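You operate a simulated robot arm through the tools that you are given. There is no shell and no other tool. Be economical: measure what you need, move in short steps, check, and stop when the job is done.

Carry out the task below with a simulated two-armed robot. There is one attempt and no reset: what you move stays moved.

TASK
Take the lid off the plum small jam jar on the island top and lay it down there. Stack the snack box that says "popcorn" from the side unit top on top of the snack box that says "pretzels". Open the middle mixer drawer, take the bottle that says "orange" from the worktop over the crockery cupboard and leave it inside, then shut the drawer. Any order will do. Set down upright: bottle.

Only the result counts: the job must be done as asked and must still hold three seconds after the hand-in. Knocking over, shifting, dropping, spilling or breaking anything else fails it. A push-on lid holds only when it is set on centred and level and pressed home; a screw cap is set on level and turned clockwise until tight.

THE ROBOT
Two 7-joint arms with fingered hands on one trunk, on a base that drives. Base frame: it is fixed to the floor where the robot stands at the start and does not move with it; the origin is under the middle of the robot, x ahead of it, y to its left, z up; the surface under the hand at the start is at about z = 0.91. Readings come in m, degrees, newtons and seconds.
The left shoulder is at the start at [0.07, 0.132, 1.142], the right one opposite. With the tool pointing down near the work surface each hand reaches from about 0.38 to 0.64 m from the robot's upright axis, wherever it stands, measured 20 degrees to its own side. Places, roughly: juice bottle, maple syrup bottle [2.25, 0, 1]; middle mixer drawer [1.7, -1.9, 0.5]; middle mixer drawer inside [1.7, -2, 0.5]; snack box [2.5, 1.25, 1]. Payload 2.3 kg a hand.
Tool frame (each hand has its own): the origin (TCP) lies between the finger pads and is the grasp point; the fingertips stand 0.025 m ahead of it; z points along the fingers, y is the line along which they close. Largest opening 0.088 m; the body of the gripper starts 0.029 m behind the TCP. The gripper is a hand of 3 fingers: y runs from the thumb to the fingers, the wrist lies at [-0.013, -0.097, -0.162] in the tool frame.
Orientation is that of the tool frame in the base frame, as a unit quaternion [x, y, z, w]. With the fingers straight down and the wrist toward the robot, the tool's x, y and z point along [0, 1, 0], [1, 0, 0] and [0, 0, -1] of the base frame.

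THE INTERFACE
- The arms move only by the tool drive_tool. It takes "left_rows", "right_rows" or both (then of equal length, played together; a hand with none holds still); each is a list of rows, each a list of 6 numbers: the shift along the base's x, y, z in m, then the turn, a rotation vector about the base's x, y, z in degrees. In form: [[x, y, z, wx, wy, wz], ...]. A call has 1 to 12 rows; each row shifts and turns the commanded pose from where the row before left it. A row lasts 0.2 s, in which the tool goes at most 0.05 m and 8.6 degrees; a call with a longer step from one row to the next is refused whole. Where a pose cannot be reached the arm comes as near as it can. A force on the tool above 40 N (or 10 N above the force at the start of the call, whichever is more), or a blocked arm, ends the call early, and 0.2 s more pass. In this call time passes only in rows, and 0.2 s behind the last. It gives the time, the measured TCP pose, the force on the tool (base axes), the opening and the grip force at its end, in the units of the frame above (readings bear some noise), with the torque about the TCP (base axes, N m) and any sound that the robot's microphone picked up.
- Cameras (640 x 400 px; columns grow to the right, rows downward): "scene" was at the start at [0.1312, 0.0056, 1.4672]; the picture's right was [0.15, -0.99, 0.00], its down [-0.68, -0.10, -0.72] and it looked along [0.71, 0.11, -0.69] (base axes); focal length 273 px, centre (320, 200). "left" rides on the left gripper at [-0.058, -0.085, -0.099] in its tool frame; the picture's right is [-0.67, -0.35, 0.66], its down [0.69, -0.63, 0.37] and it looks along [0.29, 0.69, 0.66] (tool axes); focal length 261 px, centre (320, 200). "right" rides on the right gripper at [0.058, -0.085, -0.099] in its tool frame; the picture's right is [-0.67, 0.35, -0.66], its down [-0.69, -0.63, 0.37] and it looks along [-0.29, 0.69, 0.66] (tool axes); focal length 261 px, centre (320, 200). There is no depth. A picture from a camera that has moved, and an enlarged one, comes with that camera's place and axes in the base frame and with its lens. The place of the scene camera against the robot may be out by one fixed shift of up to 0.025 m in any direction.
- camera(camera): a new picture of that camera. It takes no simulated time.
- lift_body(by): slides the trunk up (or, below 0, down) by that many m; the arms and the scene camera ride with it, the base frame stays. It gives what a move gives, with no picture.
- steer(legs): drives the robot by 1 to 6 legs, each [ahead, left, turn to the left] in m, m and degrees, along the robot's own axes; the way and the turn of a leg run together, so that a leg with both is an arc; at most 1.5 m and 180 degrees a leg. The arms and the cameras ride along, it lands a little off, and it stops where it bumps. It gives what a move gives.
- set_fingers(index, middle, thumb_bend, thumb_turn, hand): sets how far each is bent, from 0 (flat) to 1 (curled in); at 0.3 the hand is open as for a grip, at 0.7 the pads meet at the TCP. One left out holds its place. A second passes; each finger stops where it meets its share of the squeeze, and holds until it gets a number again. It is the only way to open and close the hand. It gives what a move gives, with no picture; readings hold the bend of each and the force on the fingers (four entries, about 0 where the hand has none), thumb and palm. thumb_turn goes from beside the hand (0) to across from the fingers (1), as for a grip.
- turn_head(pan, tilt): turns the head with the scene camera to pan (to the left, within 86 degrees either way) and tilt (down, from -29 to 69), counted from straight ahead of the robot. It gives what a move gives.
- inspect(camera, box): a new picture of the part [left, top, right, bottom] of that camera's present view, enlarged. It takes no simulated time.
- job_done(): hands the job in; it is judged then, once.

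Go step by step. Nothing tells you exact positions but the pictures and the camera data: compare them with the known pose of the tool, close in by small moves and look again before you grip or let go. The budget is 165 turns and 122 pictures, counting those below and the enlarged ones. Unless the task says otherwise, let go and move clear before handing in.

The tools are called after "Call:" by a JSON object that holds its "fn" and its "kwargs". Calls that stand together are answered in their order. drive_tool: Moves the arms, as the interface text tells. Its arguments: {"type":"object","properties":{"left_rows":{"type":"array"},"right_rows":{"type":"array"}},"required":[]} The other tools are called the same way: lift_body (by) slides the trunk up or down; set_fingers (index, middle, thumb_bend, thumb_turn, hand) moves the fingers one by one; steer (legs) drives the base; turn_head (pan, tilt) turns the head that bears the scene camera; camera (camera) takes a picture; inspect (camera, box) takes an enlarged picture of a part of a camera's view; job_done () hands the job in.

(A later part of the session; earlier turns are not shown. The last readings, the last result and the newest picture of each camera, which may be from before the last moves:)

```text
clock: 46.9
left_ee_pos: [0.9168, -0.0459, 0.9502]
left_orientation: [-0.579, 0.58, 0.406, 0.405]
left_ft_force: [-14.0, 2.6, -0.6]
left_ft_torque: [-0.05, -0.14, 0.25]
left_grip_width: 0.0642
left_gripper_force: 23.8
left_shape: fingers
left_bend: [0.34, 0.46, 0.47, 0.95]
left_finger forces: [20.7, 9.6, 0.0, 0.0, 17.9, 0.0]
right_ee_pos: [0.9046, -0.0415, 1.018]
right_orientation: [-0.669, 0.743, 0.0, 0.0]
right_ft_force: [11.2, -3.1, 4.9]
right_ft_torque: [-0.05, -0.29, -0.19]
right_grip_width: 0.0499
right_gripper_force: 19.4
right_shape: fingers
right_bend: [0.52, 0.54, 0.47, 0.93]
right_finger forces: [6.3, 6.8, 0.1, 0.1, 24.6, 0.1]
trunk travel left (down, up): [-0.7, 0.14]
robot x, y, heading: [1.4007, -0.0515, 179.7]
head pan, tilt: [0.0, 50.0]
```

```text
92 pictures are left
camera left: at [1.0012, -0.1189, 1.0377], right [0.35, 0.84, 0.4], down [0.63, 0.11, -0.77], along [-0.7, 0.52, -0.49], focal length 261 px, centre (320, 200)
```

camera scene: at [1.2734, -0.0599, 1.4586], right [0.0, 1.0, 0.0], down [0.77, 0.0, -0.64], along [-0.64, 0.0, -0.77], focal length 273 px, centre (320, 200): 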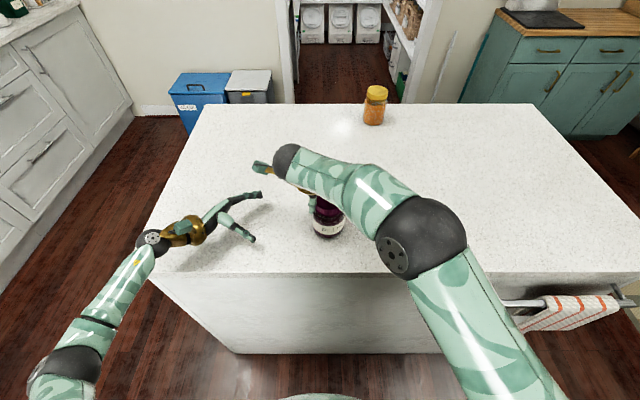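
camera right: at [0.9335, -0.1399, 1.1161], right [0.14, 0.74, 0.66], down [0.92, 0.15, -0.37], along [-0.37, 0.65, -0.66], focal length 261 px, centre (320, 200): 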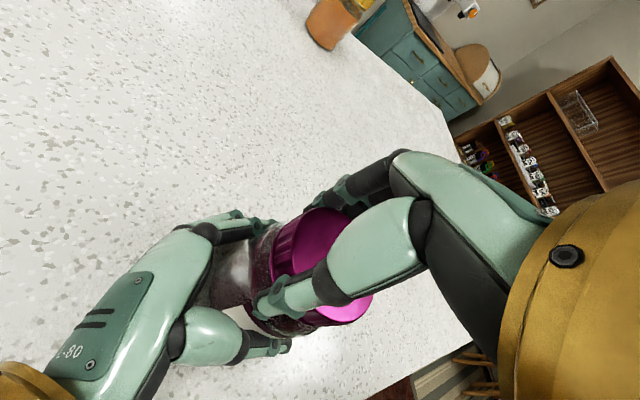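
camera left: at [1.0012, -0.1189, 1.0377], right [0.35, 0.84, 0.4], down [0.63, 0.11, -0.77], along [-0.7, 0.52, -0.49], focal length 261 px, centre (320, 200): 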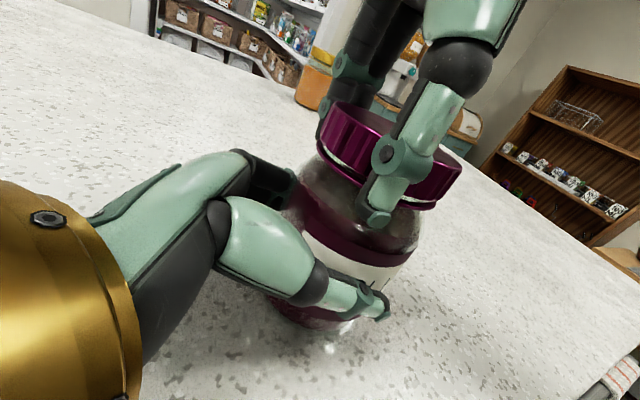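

The lid turns against the held jar, and a gap begins to show. I'll keep twisting with a small lateral correction.

Call:
{"fn": "drive_tool", "kwargs": {"right_rows": [[0.003, 0, 0, 0, 0, 8], [0.002, 0, 0.0005, 0, 0, 8], [0.001, 0, 0.0005, 0, 0, 8], [0.001, 0, 0.0005, 0, 0, 8], [0, 0, 0.0005, 0, 0, 8], [0, 0, 0.0005, 0, 0, 8]]}}

Call:
{"fn": "camera", "kwargs": {"camera": "left"}}

```text
clock: 48.3
left_ee_pos: [0.9147, -0.0454, 0.9502]
left_orientation: [-0.578, 0.58, 0.406, 0.405]
left_ft_force: [-12.9, 2.9, 2.3]
left_ft_torque: [-0.14, -0.23, 0.27]
left_grip_width: 0.0643
left_gripper_force: 23.9
left_shape: fingers
left_bend: [0.34, 0.46, 0.47, 0.94]
left_finger forces: [20.9, 9.0, 0.1, 0.0, 17.5, 0.0]
right_ee_pos: [0.9115, -0.0411, 1.0213]
right_orientation: [0.913, -0.407, 0.0, 0.001]
right_ft_force: [10.9, -3.3, 2.2]
right_ft_torque: [0.13, -0.25, -0.18]
right_grip_width: 0.0506
right_gripper_force: 19.8
right_shape: fingers
right_bend: [0.51, 0.54, 0.47, 0.92]
right_finger forces: [8.7, 7.3, 0.1, 0.1, 23.3, 0.0]
trunk travel left (down, up): [-0.7, 0.14]
robot x, y, heading: [1.4011, -0.051, 179.9]
head pan, tilt: [0.0, 50.0]
```

```text
91 pictures are left
camera left: at [1.0012, -0.1186, 1.0378], right [0.35, 0.85, 0.4], down [0.63, 0.11, -0.77], along [-0.7, 0.52, -0.49], focal length 261 px, centre (320, 200)
```

left: 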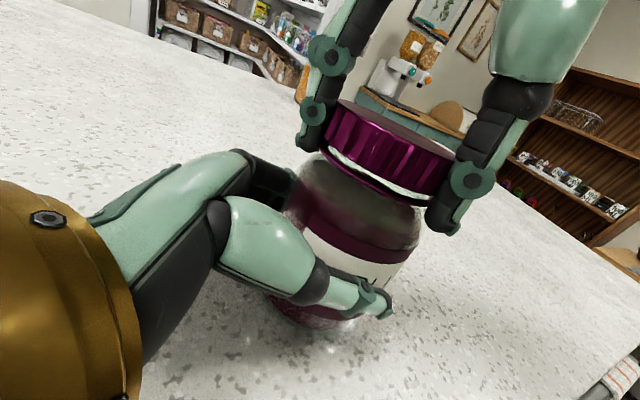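

The lid keeps turning and a thread rim shows underneath. Continuing the twist.

Call:
{"fn": "drive_tool", "kwargs": {"right_rows": [[0.001, 0, 0.0005, 0, 0, 8], [0.001, 0, 0.0005, 0, 0, 8], [0.001, 0, 0.0005, 0, 0, 8], [0, 0, 0.0005, 0, 0, 8], [0, 0, 0.0005, 0, 0, 8], [0, 0, 0.0005, 0, 0, 6]]}}

Call:
{"fn": "inspect", "kwargs": {"camera": "left", "box": [260, 60, 520, 340]}}

```text
clock: 49.7
left_ee_pos: [0.9137, -0.0475, 0.9497]
left_orientation: [-0.579, 0.579, 0.408, 0.403]
left_ft_force: [-15.2, -7.4, 5.2]
left_ft_torque: [0.11, -0.4, 0.27]
left_grip_width: 0.0648
left_gripper_force: 24.9
left_shape: fingers
left_bend: [0.33, 0.46, 0.48, 0.92]
left_finger forces: [23.7, 8.7, 0.1, 0.0, 17.3, 0.0]
right_ee_pos: [0.9133, -0.0426, 1.023]
right_orientation: [1.0, -0.017, 0.001, 0.0]
right_ft_force: [11.2, 5.9, -0.2]
right_ft_torque: [0.31, -0.14, -0.16]
right_grip_width: 0.0503
right_gripper_force: 19.5
right_shape: fingers
right_bend: [0.52, 0.54, 0.47, 0.91]
right_finger forces: [7.4, 8.4, 0.0, 0.1, 22.3, 0.0]
trunk travel left (down, up): [-0.7, 0.14]
robot x, y, heading: [1.4025, -0.0539, 180.0]
head pan, tilt: [0.0, 50.0]
```

```text
1.43 times, centred on (390, 200) of left
camera zoom: at [1.0008, -0.1204, 1.0375], right [0.35, 0.84, 0.41], down [0.63, 0.11, -0.77], along [-0.7, 0.52, -0.49], focal length 372 px, centre (220, 200)
```

zoom: 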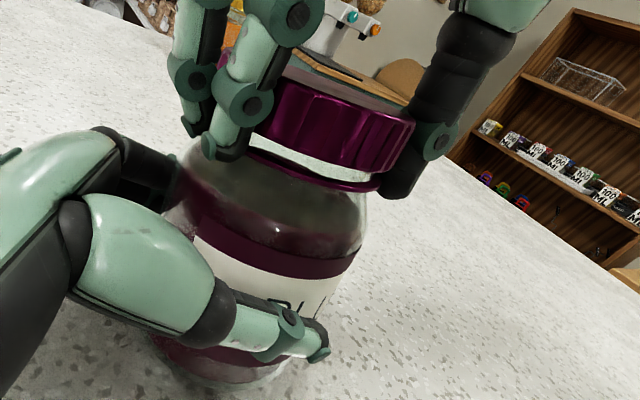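

The lid has risen visibly. I'll test with a gentle lift while the left hand holds the jar.

Call:
{"fn": "drive_tool", "kwargs": {"right_rows": [[0, 0, 0.003, 0, 0, 0], [0, 0, 0.003, 0, 0, 0], [0, 0, 0.003, 0, 0, 0]]}}

Call:
{"fn": "inspect", "kwargs": {"camera": "left", "box": [260, 60, 520, 340]}}

```text
clock: 50.5
left_ee_pos: [0.9146, -0.0442, 0.9505]
left_orientation: [-0.578, 0.579, 0.406, 0.407]
left_ft_force: [-6.7, -3.5, 13.2]
left_ft_torque: [0.18, -0.45, 0.05]
left_grip_width: 0.065
left_gripper_force: 24.8
left_shape: fingers
left_bend: [0.33, 0.48, 0.48, 0.9]
left_finger forces: [19.1, 7.4, 0.0, 0.0, 22.4, 0.0]
right_ee_pos: [0.9127, -0.0423, 1.0319]
right_orientation: [1.0, -0.019, 0.001, 0.001]
right_ft_force: [5.1, 3.3, -18.5]
right_ft_torque: [0.05, -0.03, -0.03]
right_grip_width: 0.0487
right_gripper_force: 16.6
right_shape: fingers
right_bend: [0.52, 0.53, 0.47, 0.93]
right_finger forces: [7.2, 8.2, 0.0, 0.1, 16.9, 0.0]
trunk travel left (down, up): [-0.7, 0.14]
robot x, y, heading: [1.4026, -0.0563, 179.9]
head pan, tilt: [0.0, 50.0]
```

```text
1.43 times, centred on (390, 200) of left
camera zoom: at [1.0008, -0.1184, 1.0374], right [0.35, 0.84, 0.41], down [0.63, 0.11, -0.77], along [-0.69, 0.53, -0.49], focal length 372 px, centre (220, 200)
```

zoom: 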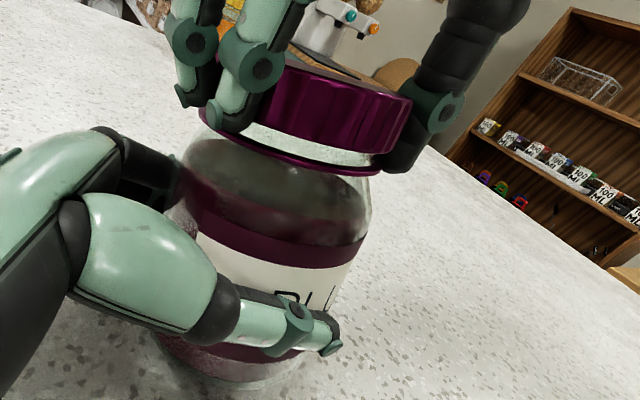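

It's still on the thread, so I'll lower back, open, rewind the hand clockwise and regrip for another turn.

Call:
{"fn": "drive_tool", "kwargs": {"right_rows": [[0, 0, -0.009, 0, 0, 0]]}}

Call:
{"fn": "set_fingers", "kwargs": {"hand": "right", "index": 0.2, "middle": 0.2, "thumb_bend": 0.25}}

Call:
{"fn": "drive_tool", "kwargs": {"right_rows": [[0, 0, 0.002, 0, 0, -8.5], [0, 0, 0, 0, 0, -8.5], [0, 0, 0, 0, 0, -8.5], [0, 0, 0, 0, 0, -8.5], [0, 0, 0, 0, 0, -8.5], [0, 0, 0, 0, 0, -8.5], [0, 0, 0, 0, 0, -8.5], [0, 0, 0, 0, 0, -8.5], [0, 0, 0, 0, 0, -8.5], [0, 0, 0, 0, 0, -8.5], [0, 0, 0, 0, 0, -8.5], [0, 0, 0, 0, 0, -8.5]]}}

Call:
{"fn": "camera", "kwargs": {"camera": "right"}}

Call:
{"fn": "camera", "kwargs": {"camera": "left"}}

```text
clock: 50.9
left_ee_pos: [0.9163, -0.0443, 0.9495]
left_orientation: [-0.579, 0.581, 0.405, 0.404]
left_ft_force: [-14.4, -1.3, 3.1]
left_ft_torque: [0.14, -0.43, 0.09]
left_grip_width: 0.0646
left_gripper_force: 24.9
left_shape: fingers
left_bend: [0.33, 0.48, 0.48, 0.91]
left_finger forces: [22.5, 9.0, 0.1, 0.0, 18.2, 0.1]
right_ee_pos: [0.9154, -0.041, 1.0263]
right_orientation: [1.0, -0.02, 0.0, 0.002]
right_ft_force: [12.3, 1.2, 7.2]
right_ft_torque: [-0.04, -0.07, -0.03]
right_grip_width: 0.0494
right_gripper_force: 18.5
right_shape: fingers
right_bend: [0.51, 0.52, 0.47, 0.92]
right_finger forces: [9.5, 7.9, 0.0, 0.0, 20.2, 0.0]
trunk travel left (down, up): [-0.7, 0.14]
robot x, y, heading: [1.4035, -0.0517, 179.8]
head pan, tilt: [0.0, 50.0]
```

```text
clock: 51.9
left_ee_pos: [0.9161, -0.0464, 0.9492]
left_orientation: [-0.579, 0.58, 0.406, 0.404]
left_ft_force: [0.6, -0.8, -0.4]
left_ft_torque: [0.05, 0.04, -0.03]
left_grip_width: 0.0642
left_gripper_force: 23.7
left_shape: fingers
left_bend: [0.37, 0.48, 0.46, 0.95]
left_finger forces: [15.0, 8.0, 0.0, 0.0, 24.2, 0.0]
right_ee_pos: [0.9146, -0.0419, 1.0233]
right_orientation: [1.0, -0.019, 0.0, 0.001]
right_ft_force: [0.8, 0.5, 0.4]
right_ft_torque: [0.04, -0.02, -0.05]
right_grip_width: 0.1008
right_gripper_force: 0.3
right_shape: fingers
right_bend: [0.2, 0.2, 0.24, 0.97]
right_finger forces: [0.1, 0.0, 0.0, 0.0, 0.8, 0.1]
trunk travel left (down, up): [-0.7, 0.14]
robot x, y, heading: [1.4016, -0.0543, 179.8]
head pan, tilt: [0.0, 50.0]
```

```text
clock: 54.5
left_ee_pos: [0.9152, -0.046, 0.9488]
left_orientation: [-0.579, 0.58, 0.407, 0.405]
left_ft_force: [0.9, -0.2, -0.8]
left_ft_torque: [0.04, 0.08, -0.03]
left_grip_width: 0.064
left_gripper_force: 23.3
left_shape: fingers
left_bend: [0.37, 0.48, 0.46, 0.96]
left_finger forces: [14.5, 8.4, 0.0, 0.0, 24.2, 0.0]
right_ee_pos: [0.9104, -0.0363, 1.0273]
right_orientation: [-0.607, 0.795, -0.011, -0.005]
right_ft_force: [-0.3, 0.5, -0.8]
right_ft_torque: [0.01, -0.01, 0.01]
right_grip_width: 0.1005
right_gripper_force: 0.0
right_shape: fingers
right_bend: [0.2, 0.2, 0.25, 0.97]
right_finger forces: [0.1, 0.0, 0.1, 0.1, 0.0, 0.1]
trunk travel left (down, up): [-0.7, 0.14]
robot x, y, heading: [1.403, -0.0559, 180.0]
head pan, tilt: [0.0, 50.0]
```

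```text
88 pictures are left
camera right: at [0.9765, -0.1121, 1.1275], right [-0.16, 0.75, 0.64], down [0.79, 0.49, -0.37], along [-0.59, 0.44, -0.67], focal length 261 px, centre (320, 200)
```

right: 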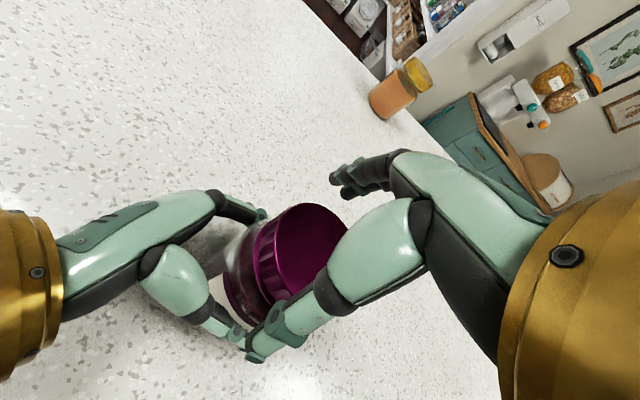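

```text
87 pictures are left
camera left: at [1.0013, -0.1189, 1.0374], right [0.35, 0.84, 0.4], down [0.63, 0.11, -0.77], along [-0.7, 0.52, -0.49], focal length 261 px, centre (320, 200)
```

left: 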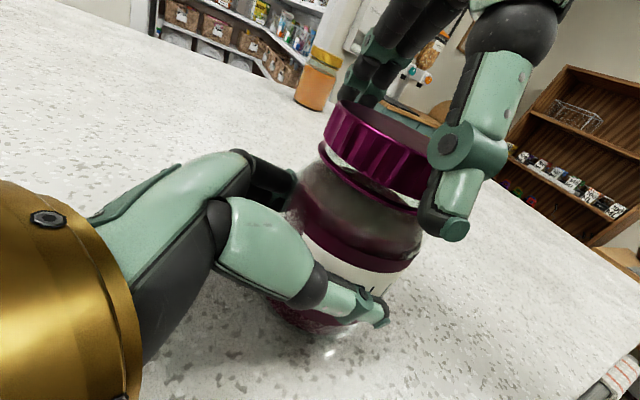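

I'll centre on the lid again, regrip and turn on.

Call:
{"fn": "drive_tool", "kwargs": {"right_rows": [[0.006, -0.01, -0.005, 0, 0, 0]]}}

Call:
{"fn": "set_fingers", "kwargs": {"hand": "right", "index": 0.6, "middle": 0.6, "thumb_bend": 0.6}}

Call:
{"fn": "drive_tool", "kwargs": {"right_rows": [[0, 0, 0.0003, 0, 0, 8], [0, 0, 0.0003, 0, 0, 8], [0, 0, 0.0003, 0, 0, 8], [0, 0, 0.0003, 0, 0, 8], [0, 0, 0.0003, 0, 0, 8], [0, 0, 0.0003, 0, 0, 8]]}}

Call:
{"fn": "camera", "kwargs": {"camera": "left"}}

```text
clock: 54.9
left_ee_pos: [0.9156, -0.0459, 0.9505]
left_orientation: [-0.579, 0.58, 0.406, 0.405]
left_ft_force: [0.2, -0.2, -0.1]
left_ft_torque: [0.02, 0.1, -0.04]
left_grip_width: 0.0639
left_gripper_force: 23.5
left_shape: fingers
left_bend: [0.37, 0.48, 0.46, 0.96]
left_finger forces: [14.4, 8.4, 0.0, 0.1, 24.3, 0.0]
right_ee_pos: [0.9186, -0.0473, 1.0197]
right_orientation: [-0.605, 0.796, -0.01, -0.002]
right_ft_force: [0.0, 0.2, 0.2]
right_ft_torque: [-0.02, 0.0, 0.01]
right_grip_width: 0.1005
right_gripper_force: 0.1
right_shape: fingers
right_bend: [0.2, 0.2, 0.25, 0.97]
right_finger forces: [0.1, 0.0, 0.0, 0.0, 0.0, 0.1]
trunk travel left (down, up): [-0.7, 0.14]
robot x, y, heading: [1.4013, -0.0549, 179.6]
head pan, tilt: [0.0, 50.0]
```

```text
clock: 55.9
left_ee_pos: [0.9159, -0.0452, 0.9496]
left_orientation: [-0.578, 0.58, 0.406, 0.406]
left_ft_force: [8.3, 0.2, 2.1]
left_ft_torque: [0.12, 0.37, -0.07]
left_grip_width: 0.064
left_gripper_force: 23.5
left_shape: fingers
left_bend: [0.4, 0.48, 0.45, 0.98]
left_finger forces: [11.7, 7.4, 0.0, 0.1, 28.1, 0.0]
right_ee_pos: [0.9168, -0.0473, 1.0227]
right_orientation: [-0.606, 0.795, -0.011, -0.005]
right_ft_force: [-8.7, 0.5, -1.5]
right_ft_torque: [0.04, 0.22, 0.11]
right_grip_width: 0.0463
right_gripper_force: 14.9
right_shape: fingers
right_bend: [0.47, 0.48, 0.51, 0.97]
right_finger forces: [8.1, 9.5, 0.0, 0.1, 11.1, 0.0]
trunk travel left (down, up): [-0.7, 0.14]
robot x, y, heading: [1.3997, -0.0539, 179.7]
head pan, tilt: [0.0, 50.0]
```

```text
clock: 57.3
left_ee_pos: [0.9132, -0.0472, 0.9496]
left_orientation: [-0.578, 0.58, 0.406, 0.405]
left_ft_force: [-6.8, -5.3, 1.2]
left_ft_torque: [0.04, -0.02, 0.15]
left_grip_width: 0.0642
left_gripper_force: 24.2
left_shape: fingers
left_bend: [0.37, 0.48, 0.46, 0.96]
left_finger forces: [17.9, 9.0, 0.1, 0.1, 21.0, 0.0]
right_ee_pos: [0.9205, -0.053, 1.0213]
right_orientation: [0.882, -0.471, 0.001, 0.001]
right_ft_force: [4.9, 4.2, -0.1]
right_ft_torque: [0.15, -0.19, -0.2]
right_grip_width: 0.0403
right_gripper_force: 13.2
right_shape: fingers
right_bend: [0.55, 0.54, 0.51, 0.95]
right_finger forces: [3.3, 7.0, 0.0, 0.0, 15.9, 0.0]
trunk travel left (down, up): [-0.7, 0.14]
robot x, y, heading: [1.3982, -0.0486, 179.7]
head pan, tilt: [0.0, 50.0]
```

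```text
86 pictures are left
camera left: at [1.0007, -0.1193, 1.0375], right [0.35, 0.85, 0.4], down [0.63, 0.11, -0.77], along [-0.7, 0.52, -0.49], focal length 261 px, centre (320, 200)
```

left: 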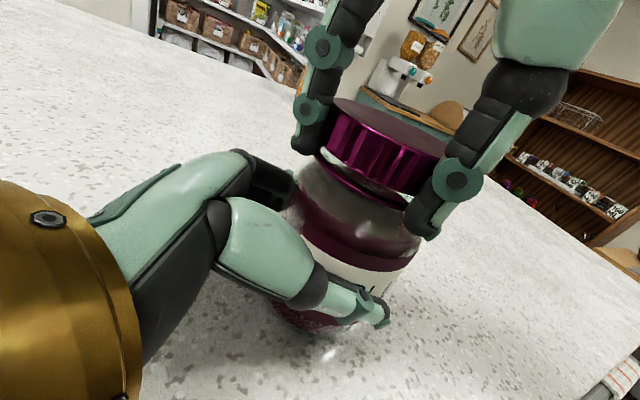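

The grip is off-centre (narrow chord). I'll re-centre by (-9, +12) mm and continue.

Call:
{"fn": "set_fingers", "kwargs": {"hand": "right", "index": 0.2, "middle": 0.2, "thumb_bend": 0.25}}

Call:
{"fn": "drive_tool", "kwargs": {"right_rows": [[-0.009, 0.012, -0.001, 0, 0, 0]]}}

Call:
{"fn": "set_fingers", "kwargs": {"hand": "right", "index": 0.6, "middle": 0.6, "thumb_bend": 0.6}}

Call:
{"fn": "drive_tool", "kwargs": {"right_rows": [[0, 0, 0.0003, 0, 0, 8], [0, 0, 0.0003, 0, 0, 8], [0, 0, 0.0003, 0, 0, 8], [0, 0, 0.0003, 0, 0, 8], [0, 0, 0.0003, 0, 0, 8], [0, 0, 0.0003, 0, 0, 8]]}}

Call:
{"fn": "camera", "kwargs": {"camera": "left"}}

```text
clock: 58.3
left_ee_pos: [0.9152, -0.045, 0.9488]
left_orientation: [-0.578, 0.581, 0.406, 0.405]
left_ft_force: [1.0, 0.4, -0.3]
left_ft_torque: [0.0, 0.06, -0.04]
left_grip_width: 0.0636
left_gripper_force: 23.6
left_shape: fingers
left_bend: [0.38, 0.48, 0.46, 0.96]
left_finger forces: [14.2, 8.6, 0.0, 0.0, 24.2, 0.1]
right_ee_pos: [0.9205, -0.0521, 1.0215]
right_orientation: [0.882, -0.471, 0.0, 0.0]
right_ft_force: [-0.1, -0.5, 0.5]
right_ft_torque: [0.03, -0.01, -0.01]
right_grip_width: 0.0999
right_gripper_force: 0.1
right_shape: fingers
right_bend: [0.2, 0.2, 0.25, 0.97]
right_finger forces: [0.0, 0.0, 0.0, 0.0, 0.0, 0.0]
trunk travel left (down, up): [-0.7, 0.14]
robot x, y, heading: [1.4007, -0.0547, 179.5]
head pan, tilt: [0.0, 50.0]
```

```text
clock: 58.7
left_ee_pos: [0.9147, -0.0459, 0.9491]
left_orientation: [-0.579, 0.58, 0.406, 0.405]
left_ft_force: [0.0, 0.2, -0.3]
left_ft_torque: [0.01, 0.06, 0.02]
left_grip_width: 0.0639
left_gripper_force: 23.8
left_shape: fingers
left_bend: [0.38, 0.48, 0.46, 0.96]
left_finger forces: [14.5, 8.4, 0.0, 0.1, 23.7, 0.0]
right_ee_pos: [0.9105, -0.0388, 1.0216]
right_orientation: [0.882, -0.471, -0.001, 0.001]
right_ft_force: [-0.2, 0.6, -0.2]
right_ft_torque: [0.01, 0.01, -0.01]
right_grip_width: 0.1
right_gripper_force: 0.0
right_shape: fingers
right_bend: [0.2, 0.2, 0.25, 0.97]
right_finger forces: [0.0, 0.1, 0.1, 0.0, 0.0, 0.0]
trunk travel left (down, up): [-0.7, 0.14]
robot x, y, heading: [1.3992, -0.0557, 180.0]
head pan, tilt: [0.0, 50.0]
```

```text
clock: 59.7
left_ee_pos: [0.9143, -0.046, 0.9502]
left_orientation: [-0.578, 0.58, 0.407, 0.404]
left_ft_force: [-6.3, -4.8, 0.4]
left_ft_torque: [0.11, -0.03, 0.09]
left_grip_width: 0.0642
left_gripper_force: 24.1
left_shape: fingers
left_bend: [0.37, 0.48, 0.46, 0.96]
left_finger forces: [18.3, 9.1, 0.0, 0.0, 20.6, 0.0]
right_ee_pos: [0.9095, -0.0389, 1.0226]
right_orientation: [0.882, -0.471, 0.0, 0.0]
right_ft_force: [4.9, 4.4, 6.3]
right_ft_torque: [-0.01, 0.04, 0.0]
right_grip_width: 0.0588
right_gripper_force: 21.5
right_shape: fingers
right_bend: [0.46, 0.52, 0.44, 0.96]
right_finger forces: [11.6, 5.9, 0.1, 0.0, 25.2, 0.0]
trunk travel left (down, up): [-0.7, 0.14]
robot x, y, heading: [1.402, -0.0564, 179.7]
head pan, tilt: [0.0, 50.0]
```

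```text
clock: 61.1
left_ee_pos: [0.9148, -0.0461, 0.9511]
left_orientation: [-0.578, 0.58, 0.406, 0.405]
left_ft_force: [-7.0, -1.8, 1.0]
left_ft_torque: [0.05, -0.14, 0.14]
left_grip_width: 0.0639
left_gripper_force: 23.5
left_shape: fingers
left_bend: [0.36, 0.48, 0.46, 0.95]
left_finger forces: [18.4, 8.1, 0.0, 0.1, 19.9, 0.1]
right_ee_pos: [0.9108, -0.0409, 1.0245]
right_orientation: [0.997, -0.071, 0.001, 0.0]
right_ft_force: [5.4, 2.0, 0.6]
right_ft_torque: [0.01, -0.09, -0.08]
right_grip_width: 0.0589
right_gripper_force: 22.0
right_shape: fingers
right_bend: [0.46, 0.52, 0.44, 0.94]
right_finger forces: [13.2, 7.8, 0.1, 0.0, 23.2, 0.0]
trunk travel left (down, up): [-0.7, 0.14]
robot x, y, heading: [1.402, -0.0543, 180.0]
head pan, tilt: [0.0, 50.0]
```

```text
85 pictures are left
camera left: at [1.0011, -0.1193, 1.0375], right [0.35, 0.84, 0.41], down [0.63, 0.11, -0.77], along [-0.7, 0.52, -0.49], focal length 261 px, centre (320, 200)
```

left: 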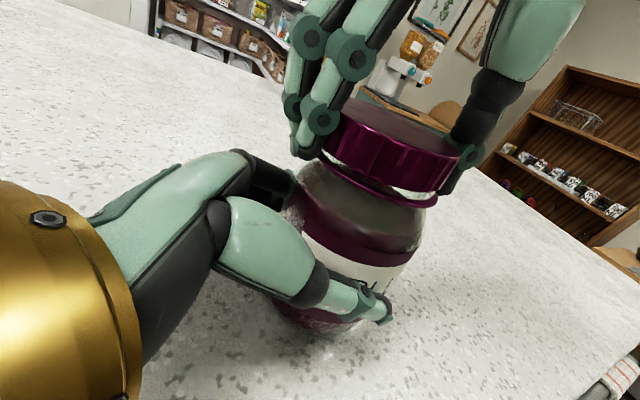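

Good centred grip, and the torque has dropped. Lift test again.

Call:
{"fn": "drive_tool", "kwargs": {"right_rows": [[0, 0, 0.003, 0, 0, 3], [0, 0, 0.003, 0, 0, 3], [0, 0, 0.003, 0, 0, 0]]}}

Call:
{"fn": "inspect", "kwargs": {"camera": "left", "box": [260, 60, 520, 340]}}

```text
clock: 61.9
left_ee_pos: [0.915, -0.0459, 0.9496]
left_orientation: [-0.579, 0.579, 0.407, 0.405]
left_ft_force: [-4.1, -3.0, 2.4]
left_ft_torque: [0.07, -0.08, 0.11]
left_grip_width: 0.064
left_gripper_force: 23.4
left_shape: fingers
left_bend: [0.36, 0.48, 0.46, 0.95]
left_finger forces: [17.4, 7.7, 0.0, 0.0, 21.4, 0.1]
right_ee_pos: [0.9105, -0.0396, 1.0335]
right_orientation: [1.0, -0.018, 0.0, 0.0]
right_ft_force: [3.3, 1.2, -2.3]
right_ft_torque: [-0.01, 0.01, -0.06]
right_grip_width: 0.0586
right_gripper_force: 21.2
right_shape: fingers
right_bend: [0.46, 0.52, 0.44, 0.94]
right_finger forces: [12.6, 7.8, 0.1, 0.0, 21.7, 0.0]
trunk travel left (down, up): [-0.7, 0.14]
robot x, y, heading: [1.4014, -0.0513, 179.8]
head pan, tilt: [0.0, 50.0]
```

```text
1.43 times, centred on (390, 200) of left
camera zoom: at [1.0011, -0.1193, 1.0373], right [0.35, 0.84, 0.41], down [0.63, 0.11, -0.77], along [-0.7, 0.52, -0.49], focal length 372 px, centre (220, 200)
```

zoom: 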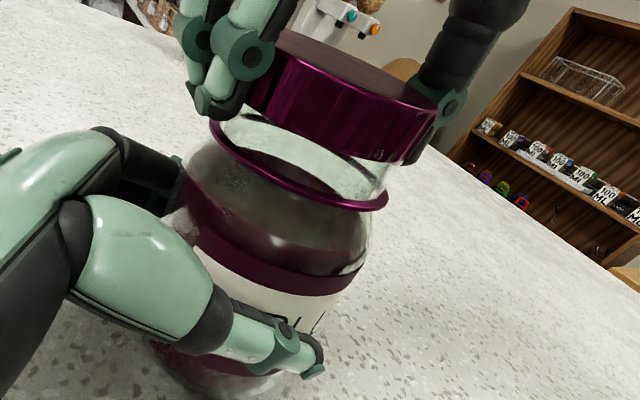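

The lid is free. I'll lift it clear and carry it to a clear spot at about (0.93, 0.15).

Call:
{"fn": "drive_tool", "kwargs": {"right_rows": [[0, 0, 0.01, 0, 0, 0], [0, 0, 0.02, 0, 0, 0], [0, 0, 0.03, 0, 0, 0], [0.005, 0.035, 0.01, 0, 0, -8], [0.005, 0.035, 0, 0, 0, -8], [0.005, 0.035, 0, 0, 0, -8], [0.005, 0.035, 0, 0, 0, -8], [0, 0.035, 0, 0, 0, -8], [0, 0.02, 0, 0, 0, -8]]}}

Call:
{"fn": "camera", "kwargs": {"camera": "right"}}

Call:
{"fn": "camera", "kwargs": {"camera": "scene"}}

```text
clock: 63.9
left_ee_pos: [0.9155, -0.046, 0.9496]
left_orientation: [-0.579, 0.58, 0.406, 0.405]
left_ft_force: [1.3, -0.3, 0.1]
left_ft_torque: [0.03, 0.07, 0.0]
left_grip_width: 0.0639
left_gripper_force: 23.4
left_shape: fingers
left_bend: [0.37, 0.48, 0.46, 0.96]
left_finger forces: [14.2, 8.2, 0.0, 0.0, 24.0, 0.0]
right_ee_pos: [0.9407, 0.1546, 1.1019]
right_orientation: [0.905, -0.425, 0.0, 0.0]
right_ft_force: [-0.3, 0.5, 0.4]
right_ft_torque: [-0.01, -0.01, 0.03]
right_grip_width: 0.058
right_gripper_force: 21.4
right_shape: fingers
right_bend: [0.46, 0.52, 0.45, 0.95]
right_finger forces: [13.0, 8.2, 0.0, 0.0, 21.2, 0.0]
right hand out of reach, approached as far as the arm can: row 3
trunk travel left (down, up): [-0.7, 0.14]
robot x, y, heading: [1.4041, -0.0516, 180.0]
head pan, tilt: [0.0, 50.0]
```

```text
83 pictures are left
camera right: at [1.0419, 0.1641, 1.2003], right [-0.7, 0.29, 0.66], down [0.05, 0.93, -0.37], along [-0.72, -0.22, -0.66], focal length 261 px, centre (320, 200)
```

right: 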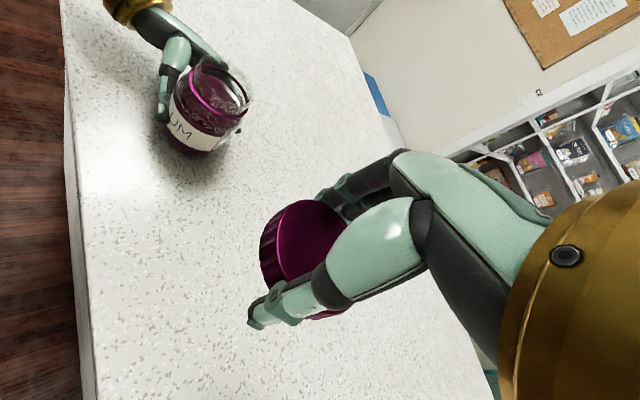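

```text
82 pictures are left
camera scene: at [1.274, -0.0597, 1.4586], right [0.0, 1.0, 0.0], down [0.77, 0.0, -0.64], along [-0.64, 0.0, -0.77], focal length 273 px, centre (320, 200)
```

scene: 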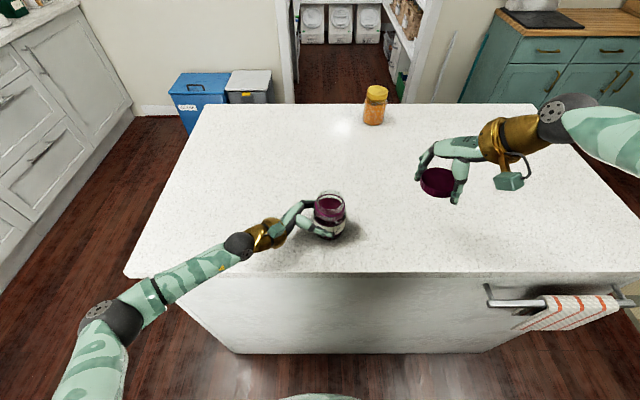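

I'll lower the lid to just above the top, then release.

Call:
{"fn": "drive_tool", "kwargs": {"right_rows": [[0, 0, -0.04, 0, 0, 0], [0, 0, -0.04, 0, 0, 0], [0, 0, -0.04, 0, 0, 0], [0, 0, -0.03, 0, 0, 0], [0, 0, -0.01, 0, 0, 0]]}}

Call:
{"fn": "drive_tool", "kwargs": {"right_rows": [[0, 0, -0.004, 0, 0, 0], [0, 0, -0.003, 0, 0, 0]]}}

Call:
{"fn": "inspect", "kwargs": {"camera": "scene", "box": [380, 130, 540, 230]}}

```text
clock: 65.1
left_ee_pos: [0.9147, -0.0453, 0.949]
left_orientation: [-0.578, 0.58, 0.406, 0.406]
left_ft_force: [-0.4, 0.4, -0.2]
left_ft_torque: [0.04, 0.12, 0.0]
left_grip_width: 0.0639
left_gripper_force: 22.8
left_shape: fingers
left_bend: [0.37, 0.48, 0.46, 0.96]
left_finger forces: [14.3, 8.3, 0.1, 0.1, 23.6, 0.0]
right_ee_pos: [0.9396, 0.1544, 0.9409]
right_orientation: [0.906, -0.424, -0.001, -0.001]
right_ft_force: [0.9, -0.3, 1.0]
right_ft_torque: [-0.01, -0.05, 0.0]
right_grip_width: 0.0579
right_gripper_force: 21.0
right_shape: fingers
right_bend: [0.46, 0.52, 0.45, 0.95]
right_finger forces: [13.2, 7.8, 0.1, 0.1, 20.5, 0.1]
trunk travel left (down, up): [-0.7, 0.14]
robot x, y, heading: [1.4066, -0.0531, 180.0]
head pan, tilt: [0.0, 50.0]
```

```text
clock: 65.7
left_ee_pos: [0.9175, -0.0464, 0.9512]
left_orientation: [-0.578, 0.58, 0.407, 0.405]
left_ft_force: [0.2, 0.3, -3.6]
left_ft_torque: [-0.09, -0.05, 0.01]
left_grip_width: 0.0638
left_gripper_force: 22.6
left_shape: fingers
left_bend: [0.37, 0.48, 0.46, 0.97]
left_finger forces: [14.6, 8.2, 0.1, 0.1, 23.3, 0.0]
right_ee_pos: [0.9413, 0.1524, 0.9385]
right_orientation: [0.905, -0.425, -0.005, 0.002]
right_ft_force: [-4.6, 1.4, 24.6]
right_ft_torque: [-0.28, 0.82, -0.1]
right_grip_width: 0.0581
right_gripper_force: 33.7
right_shape: fingers
right_bend: [0.46, 0.5, 0.45, 0.95]
right_finger forces: [13.6, 33.3, 0.0, 0.0, 20.9, 0.1]
trunk travel left (down, up): [-0.7, 0.14]
robot x, y, heading: [1.3983, -0.0546, 179.8]
head pan, tilt: [0.0, 50.0]
```

```text
4.00 times, centred on (460, 180) of scene
camera zoom: at [1.2781, -0.0618, 1.4594], right [0.0, 1.0, 0.0], down [0.76, 0.0, -0.65], along [-0.65, 0.0, -0.76], focal length 1092 px, centre (-240, 280)
```

zoom: 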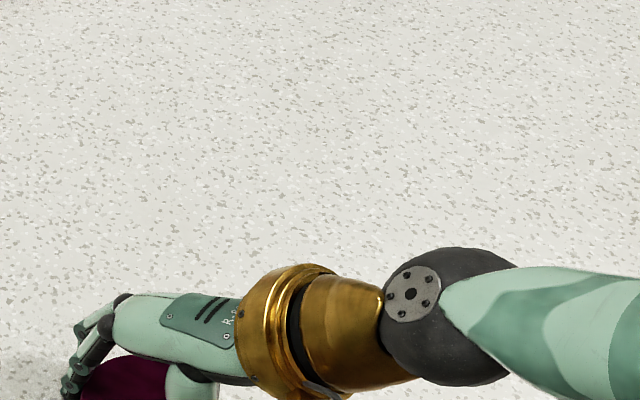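

The fingertips touch the top. I'll ease up a few mm, release the lid, and release the jar.

Call:
{"fn": "drive_tool", "kwargs": {"right_rows": [[0, 0, 0.005, 0, 0, 0]]}}

Call:
{"fn": "set_fingers", "kwargs": {"hand": "right", "index": 0.2, "middle": 0.2, "thumb_bend": 0.2}}

Call:
{"fn": "set_fingers", "kwargs": {"hand": "left", "index": 0.2, "middle": 0.2, "thumb_bend": 0.2}}

Call:
{"fn": "drive_tool", "kwargs": {"right_rows": [[0, 0, 0.03, 0, 0, 0], [0, 0, 0.04, 0, 0, 0], [0, 0, 0.04, 0, 0, 0], [0, 0, 0.04, 0, 0, 0], [0, 0, 0.04, 0, 0, 0], [0, 0, 0.04, 0, 0, 0]], "left_rows": [[0, -0.04, 0, 0, 0, 0], [0, -0.04, 0, 0, 0, 0], [0, -0.04, 0, 0, 0, 0], [0, -0.03, 0.02, 0, 0, 0], [0, 0, 0.045, 0, 0, 0], [0, 0, 0.045, 0, 0, 0]]}}

Call:
{"fn": "camera", "kwargs": {"camera": "scene"}}

```text
clock: 66.1
left_ee_pos: [0.9162, -0.0459, 0.9495]
left_orientation: [-0.578, 0.58, 0.407, 0.404]
left_ft_force: [-1.1, -0.4, -2.6]
left_ft_torque: [-0.02, 0.06, 0.04]
left_grip_width: 0.064
left_gripper_force: 23.0
left_shape: fingers
left_bend: [0.37, 0.48, 0.46, 0.97]
left_finger forces: [14.7, 8.4, 0.0, 0.0, 23.0, 0.0]
right_ee_pos: [0.9423, 0.1534, 0.9393]
right_orientation: [0.906, -0.424, 0.0, -0.001]
right_ft_force: [-2.6, 1.0, 12.2]
right_ft_torque: [-0.08, 0.37, -0.05]
right_grip_width: 0.0579
right_gripper_force: 26.3
right_shape: fingers
right_bend: [0.46, 0.5, 0.46, 0.96]
right_finger forces: [14.2, 18.5, 0.1, 0.0, 20.3, 0.0]
trunk travel left (down, up): [-0.7, 0.14]
robot x, y, heading: [1.4039, -0.0523, 179.6]
head pan, tilt: [0.0, 50.0]
```

```text
clock: 67.1
left_ee_pos: [0.9163, -0.0454, 0.9503]
left_orientation: [-0.578, 0.58, 0.405, 0.406]
left_ft_force: [0.0, 0.1, -0.4]
left_ft_torque: [-0.02, 0.06, -0.03]
left_grip_width: 0.0639
left_gripper_force: 22.6
left_shape: fingers
left_bend: [0.37, 0.48, 0.46, 0.96]
left_finger forces: [14.4, 8.2, 0.1, 0.0, 23.4, 0.0]
right_ee_pos: [0.9401, 0.1536, 0.9398]
right_orientation: [0.906, -0.424, 0.0, -0.001]
right_ft_force: [-0.1, -0.1, -1.0]
right_ft_torque: [0.01, -0.05, 0.02]
right_grip_width: 0.1032
right_gripper_force: 0.0
right_shape: fingers
right_bend: [0.2, 0.2, 0.2, 0.97]
right_finger forces: [0.0, 0.0, 0.0, 0.1, 0.1, 0.0]
trunk travel left (down, up): [-0.7, 0.14]
robot x, y, heading: [1.4005, -0.0532, 180.0]
head pan, tilt: [0.0, 50.0]
```

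```text
clock: 68.1
left_ee_pos: [0.9147, -0.0452, 0.9503]
left_orientation: [-0.579, 0.579, 0.406, 0.405]
left_ft_force: [-0.4, -0.9, 0.3]
left_ft_torque: [0.03, -0.01, -0.04]
left_grip_width: 0.1033
left_gripper_force: 0.1
left_shape: fingers
left_bend: [0.2, 0.2, 0.2, 0.98]
left_finger forces: [0.0, 0.0, 0.0, 0.0, 0.0, 0.0]
right_ee_pos: [0.9397, 0.1527, 0.9405]
right_orientation: [0.905, -0.425, -0.001, 0.0]
right_ft_force: [0.7, 0.1, -0.4]
right_ft_torque: [-0.02, -0.01, 0.03]
right_grip_width: 0.1033
right_gripper_force: 0.1
right_shape: fingers
right_bend: [0.2, 0.2, 0.2, 0.97]
right_finger forces: [0.0, 0.1, 0.0, 0.0, 0.0, 0.1]
trunk travel left (down, up): [-0.7, 0.14]
robot x, y, heading: [1.4048, -0.0509, 180.1]
head pan, tilt: [0.0, 50.0]
```

```text
clock: 69.5
left_ee_pos: [0.9146, -0.1946, 1.0598]
left_orientation: [-0.579, 0.58, 0.406, 0.404]
left_ft_force: [0.4, -0.3, -0.2]
left_ft_torque: [0.0, 0.02, 0.02]
left_grip_width: 0.1035
left_gripper_force: 0.0
left_shape: fingers
left_bend: [0.2, 0.2, 0.2, 0.98]
left_finger forces: [0.0, 0.0, 0.1, 0.0, 0.1, 0.0]
right_ee_pos: [0.9415, 0.1538, 1.171]
right_orientation: [0.905, -0.425, 0.0, 0.0]
right_ft_force: [-0.4, -0.2, 0.3]
right_ft_torque: [0.01, 0.02, 0.03]
right_grip_width: 0.1032
right_gripper_force: 0.1
right_shape: fingers
right_bend: [0.2, 0.2, 0.2, 0.97]
right_finger forces: [0.0, 0.0, 0.0, 0.0, 0.0, 0.0]
trunk travel left (down, up): [-0.7, 0.14]
robot x, y, heading: [1.402, -0.0516, 179.9]
head pan, tilt: [0.0, 50.0]
```

```text
80 pictures are left
camera scene: at [1.2748, -0.0597, 1.4587], right [0.0, 1.0, 0.0], down [0.77, 0.0, -0.64], along [-0.64, 0.0, -0.77], focal length 273 px, centre (320, 200)
```

scene: 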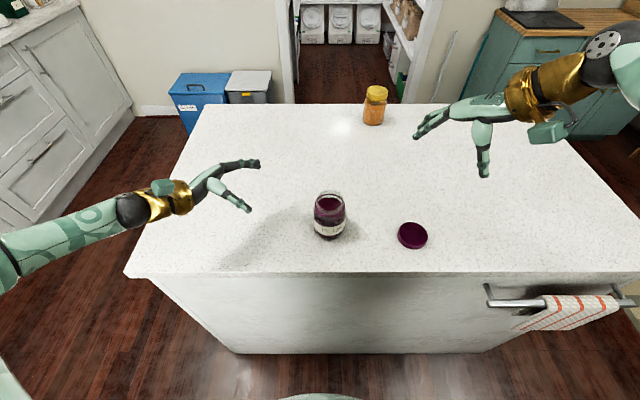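

The lid lies flat on the island and the jar is upright. I'll tuck the arms back in and drive toward the side unit with the snack boxes.

Call:
{"fn": "drive_tool", "kwargs": {"left_rows": [[0, -0.03, 0.04, 0, 0, 0], [0.02, -0.03, 0.04, 0, 0, 0], [0.03, -0.03, 0.04, -7, 0, 0], [0.03, -0.02, 0, -7, 0, 0], [0.03, 0, 0, -7, 0, 0], [0, 0, 0, -7, 0, 0], [0, 0, 0, -7, 0, 0], [0, 0, 0, -7, 0, 0], [0, 0, 0, -7, 0, 0], [0, 0, 0, -7, 0, 0], [0, 0, 0, -7, 0, 0], [0, 0, 0, -7, 0, 0]], "right_rows": [[0.02, -0.01, 0, 0, 0, -5], [0.02, -0.01, 0, 0, 0, -5], [0.02, -0.01, 0, 0, 0, -5], [0.02, -0.01, 0, 0, 0, -5], [0.02, -0.01, 0, 0, 0, -5], [0, 0, 0, 0, 0, -5], [0, 0, 0, 0, 0, -5], [0, 0, 0, 0, 0, -5], [0, 0, 0, 0, 0, -5], [0, 0, 0, 0, 0, -5], [0, 0, 0, 0, 0, 0], [0, 0, 0, 0, 0, 0]]}}

Call:
{"fn": "steer", "kwargs": {"legs": [[-0.14, 0, 0], [0, 0, -90]]}}

Call:
{"fn": "turn_head", "kwargs": {"pan": -40, "tilt": 25}}

Call:
{"fn": "camera", "kwargs": {"camera": "scene"}}

```text
refused: row 2 steps farther than a row can; nothing moved
```

```text
clock: 74.7
left_ee_pos: [1.4061, 0.434, 1.0583]
left_orientation: [0.005, 0.819, -0.001, 0.573]
left_ft_force: [-0.2, 0.7, -0.4]
left_ft_torque: [-0.02, 0.01, 0.03]
left_grip_width: 0.1033
left_gripper_force: 0.1
left_shape: fingers
left_bend: [0.2, 0.2, 0.2, 0.98]
left_finger forces: [0.0, 0.1, 0.0, 0.0, 0.1, 0.0]
right_ee_pos: [1.7546, 0.405, 1.1698]
right_orientation: [-0.336, 0.942, 0.0, 0.0]
right_ft_force: [0.8, 0.6, -0.7]
right_ft_torque: [-0.01, 0.02, 0.01]
right_grip_width: 0.1034
right_gripper_force: 0.0
right_shape: fingers
right_bend: [0.2, 0.2, 0.2, 0.97]
right_finger forces: [0.0, 0.0, 0.1, 0.0, 0.0, 0.0]
trunk travel left (down, up): [-0.7, 0.14]
robot x, y, heading: [1.5432, -0.0526, 89.2]
head pan, tilt: [0.0, 50.0]
```

```text
clock: 75.7
left_ee_pos: [1.4059, 0.4345, 1.0595]
left_orientation: [0.004, 0.819, -0.002, 0.574]
left_ft_force: [-0.3, -0.6, 0.0]
left_ft_torque: [0.0, 0.03, -0.03]
left_grip_width: 0.1033
left_gripper_force: 0.1
left_shape: fingers
left_bend: [0.2, 0.2, 0.2, 0.98]
left_finger forces: [0.0, 0.0, 0.0, 0.0, 0.0, 0.1]
right_ee_pos: [1.7535, 0.4057, 1.1713]
right_orientation: [-0.337, 0.942, 0.0, 0.001]
right_ft_force: [-0.8, 0.2, -0.4]
right_ft_torque: [-0.02, 0.02, 0.01]
right_grip_width: 0.1031
right_gripper_force: 0.0
right_shape: fingers
right_bend: [0.2, 0.2, 0.2, 0.97]
right_finger forces: [0.0, 0.0, 0.0, 0.0, 0.0, 0.0]
trunk travel left (down, up): [-0.7, 0.14]
robot x, y, heading: [1.5455, -0.0506, 89.3]
head pan, tilt: [-40.0, 25.0]
```

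```text
79 pictures are left
camera scene: at [1.603, 0.06, 1.4961], right [0.76, -0.65, 0.0], down [-0.28, -0.32, -0.91], along [0.59, 0.69, -0.42], focal length 273 px, centre (320, 200)
```

scene: 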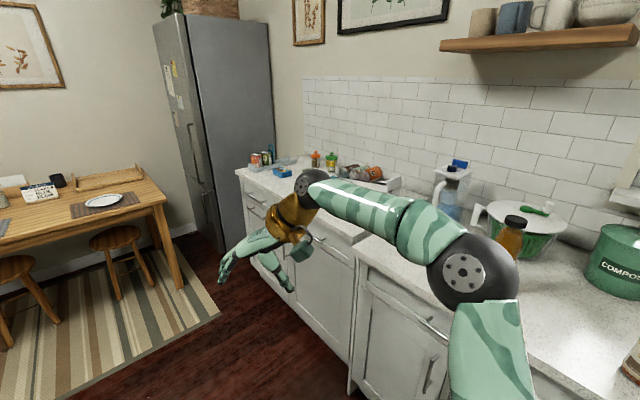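

The base turned before the arms were tucked (my row was too long), but nothing was touched. Now I'll tuck the arms properly.

Call:
{"fn": "drive_tool", "kwargs": {"left_rows": [[0, -0.02, 0.035, 0, 0, 0], [0, -0.02, 0.035, 0, 0, 0], [-0.03, -0.02, 0.03, 0, 7, 0], [-0.03, -0.02, 0, 0, 7, 0], [-0.03, -0.02, 0, 0, 7, 0], [-0.03, -0.02, 0, 0, 7, 0], [0, 0, 0, 0, 7, 0], [0, 0, 0, 0, 7, 0], [0, 0, 0, 0, 7, 0], [0, 0, 0, 0, 7, 0], [0, 0, 0, 0, 7, 0], [0, 0, 0, 0, 7, 0]], "right_rows": [[0, 0, 0, 0, 0, -5], [0, 0, 0, 0, 0, -5], [-0.01, 0, 0, 0, 0, -5], [-0.01, 0, 0, 0, 0, -5], [-0.02, 0, 0, 0, 0, -5], [-0.02, 0, 0, 0, 0, -5], [-0.01, 0, 0, 0, 0, -5], [-0.01, 0, 0, 0, 0, -4], [-0.01, 0, 0, 0, 0, 0], [-0.01, 0, 0, 0, 0, 0], [0, 0, 0, 0, 0, 0], [0, 0, 0, 0, 0, 0]]}}

Call:
{"fn": "inspect", "kwargs": {"camera": "scene", "box": [200, 100, 440, 250]}}

```text
clock: 78.3
left_ee_pos: [1.3004, 0.3163, 1.159]
left_orientation: [0.01, 1.0, -0.022, 0.018]
left_ft_force: [0.6, -0.1, 0.4]
left_ft_torque: [0.0, 0.01, 0.02]
left_grip_width: 0.1035
left_gripper_force: 0.2
left_shape: fingers
left_bend: [0.2, 0.2, 0.2, 0.98]
left_finger forces: [0.0, 0.0, 0.0, 0.0, 0.0, 0.0]
left hand out of reach, approached as far as the arm can: row 4
right_ee_pos: [1.6554, 0.4054, 1.1696]
right_orientation: [-0.002, 1.0, 0.001, -0.001]
right_ft_force: [-0.4, 0.8, 0.3]
right_ft_torque: [-0.02, -0.02, 0.0]
right_grip_width: 0.1033
right_gripper_force: 0.2
right_shape: fingers
right_bend: [0.2, 0.2, 0.2, 0.97]
right_finger forces: [0.0, 0.0, 0.1, 0.1, 0.1, 0.1]
trunk travel left (down, up): [-0.7, 0.14]
robot x, y, heading: [1.5454, -0.0536, 89.2]
head pan, tilt: [-40.0, 25.0]
```

```text
2.67 times, centred on (320, 175) of scene
camera zoom: at [1.6041, 0.0598, 1.4961], right [0.76, -0.65, 0.0], down [-0.28, -0.32, -0.91], along [0.59, 0.69, -0.42], focal length 728 px, centre (320, 267)
```

zoom: 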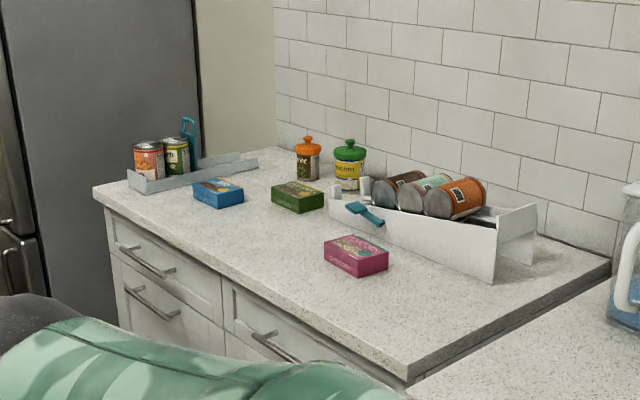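

Three snack boxes (pink, blue, green) lie on the side unit at x about 2.5–2.64. I'll drive in front of them and read the labels.

Call:
{"fn": "steer", "kwargs": {"legs": [[1.3, 0, 0], [0, 0, -89], [0.28, 0, 0]]}}

Call:
{"fn": "turn_head", "kwargs": {"pan": 0, "tilt": 42}}

Call:
{"fn": "camera", "kwargs": {"camera": "scene"}}

```text
clock: 90.3
left_ee_pos: [2.2114, 1.493, 1.16]
left_orientation: [0.717, 0.697, -0.028, 0.0]
left_ft_force: [-0.1, 0.1, 0.7]
left_ft_torque: [-0.03, -0.02, -0.02]
left_grip_width: 0.1034
left_gripper_force: 0.1
left_shape: fingers
left_bend: [0.2, 0.2, 0.2, 0.98]
left_finger forces: [0.0, 0.1, 0.0, 0.0, 0.0, 0.1]
right_ee_pos: [2.2992, 1.138, 1.17]
right_orientation: [0.707, 0.707, 0.0, 0.0]
right_ft_force: [-0.5, 0.0, 0.0]
right_ft_torque: [-0.01, 0.0, 0.01]
right_grip_width: 0.1033
right_gripper_force: 0.0
right_shape: fingers
right_bend: [0.2, 0.2, 0.2, 0.97]
right_finger forces: [0.0, 0.0, 0.0, 0.1, 0.1, 0.0]
trunk travel left (down, up): [-0.7, 0.14]
robot x, y, heading: [1.844, 1.2505, -0.9]
head pan, tilt: [-40.0, 25.0]
```

```text
clock: 91.4
left_ee_pos: [2.2131, 1.4924, 1.159]
left_orientation: [0.717, 0.697, -0.029, 0.0]
left_ft_force: [0.5, 0.4, -0.6]
left_ft_torque: [0.02, 0.02, -0.02]
left_grip_width: 0.1036
left_gripper_force: 0.0
left_shape: fingers
left_bend: [0.2, 0.2, 0.2, 0.98]
left_finger forces: [0.0, 0.1, 0.1, 0.1, 0.0, 0.0]
right_ee_pos: [2.3007, 1.1387, 1.1703]
right_orientation: [0.707, 0.707, 0.0, 0.0]
right_ft_force: [0.0, -0.9, -0.8]
right_ft_torque: [0.01, -0.04, 0.02]
right_grip_width: 0.1032
right_gripper_force: 0.0
right_shape: fingers
right_bend: [0.2, 0.2, 0.2, 0.97]
right_finger forces: [0.0, 0.0, 0.0, 0.0, 0.1, 0.1]
trunk travel left (down, up): [-0.7, 0.14]
robot x, y, heading: [1.8429, 1.2536, -0.9]
head pan, tilt: [0.0, 42.0]
```

```text
77 pictures are left
camera scene: at [1.9754, 1.2431, 1.4699], right [-0.02, -1.0, 0.0], down [-0.67, 0.01, -0.74], along [0.74, -0.01, -0.67], focal length 273 px, centre (320, 200)
```

scene: 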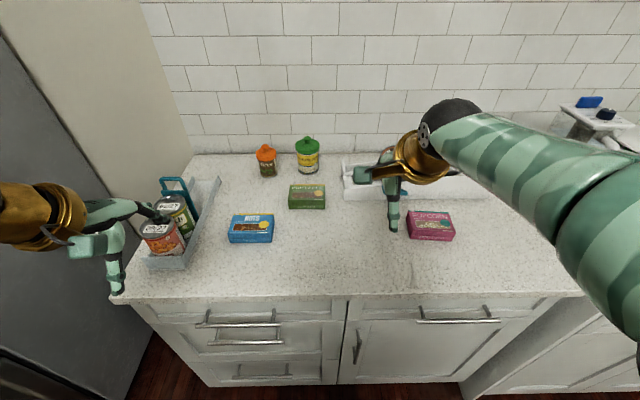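

The boxes are in view; I'll zoom in on the labels.

Call:
{"fn": "inspect", "kwargs": {"camera": "scene", "box": [215, 170, 345, 250]}}

Call:
{"fn": "inspect", "kwargs": {"camera": "scene", "box": [370, 190, 480, 260]}}

```text
4.92 times, centred on (280, 210) of scene
camera zoom: at [1.9754, 1.2431, 1.4699], right [-0.02, -1.0, 0.0], down [-0.67, 0.01, -0.74], along [0.74, -0.01, -0.67], focal length 1344 px, centre (517, 151)
```

zoom: 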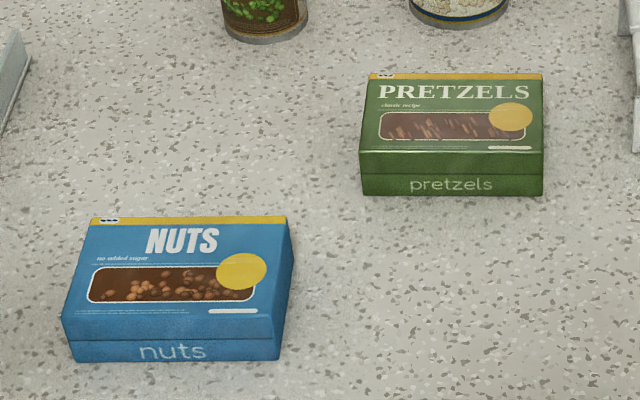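

```text
5.71 times, centred on (425, 225) of scene
camera zoom: at [1.9754, 1.2431, 1.4699], right [-0.02, -1.0, 0.0], down [-0.67, 0.01, -0.74], along [0.74, -0.01, -0.67], focal length 1560 px, centre (-280, 57)
```

zoom: 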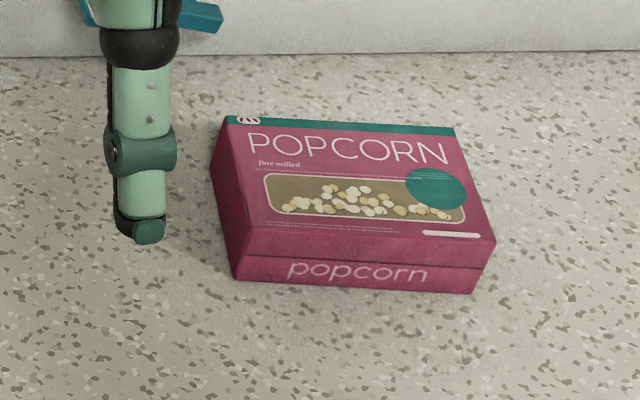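

Popcorn is the pink box (about 2.45, 0.93) and pretzels the green one (about 2.57, 1.265). I'll move closer to bring the popcorn into the right hand's reach.

Call:
{"fn": "steer", "kwargs": {"legs": [[0.11, -0.05, 0.9]]}}

Call:
{"fn": "camera", "kwargs": {"camera": "right"}}

```text
clock: 92.6
left_ee_pos: [2.3174, 1.4474, 1.1597]
left_orientation: [0.711, 0.703, -0.028, 0.0]
left_ft_force: [0.6, 0.3, -0.2]
left_ft_torque: [0.01, 0.0, -0.03]
left_grip_width: 0.1032
left_gripper_force: 0.2
left_shape: fingers
left_bend: [0.2, 0.2, 0.2, 0.98]
left_finger forces: [0.0, 0.0, 0.0, 0.0, 0.1, 0.0]
right_ee_pos: [2.4107, 1.0967, 1.1709]
right_orientation: [0.702, 0.712, 0.002, 0.002]
right_ft_force: [0.4, 0.3, 0.1]
right_ft_torque: [0.01, -0.03, 0.02]
right_grip_width: 0.1033
right_gripper_force: 0.1
right_shape: fingers
right_bend: [0.2, 0.2, 0.2, 0.97]
right_finger forces: [0.0, 0.1, 0.2, 0.0, 0.0, 0.0]
trunk travel left (down, up): [-0.7, 0.14]
robot x, y, heading: [1.95, 1.1958, -0.2]
head pan, tilt: [0.0, 42.0]
```

```text
74 pictures are left
camera right: at [2.3239, 1.1526, 1.2693], right [0.36, -0.66, 0.66], down [-0.62, -0.7, -0.37], along [0.7, -0.27, -0.66], focal length 261 px, centre (320, 200)
```

right: 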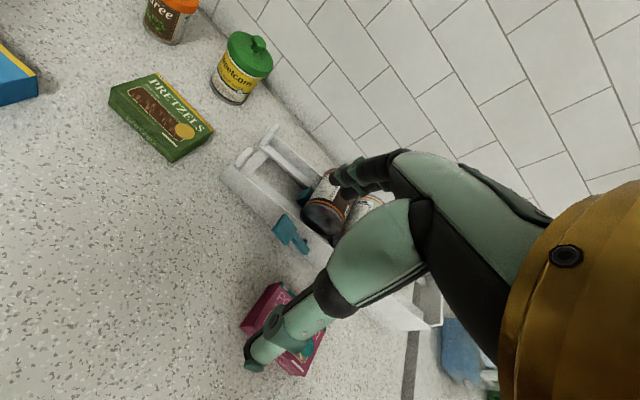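

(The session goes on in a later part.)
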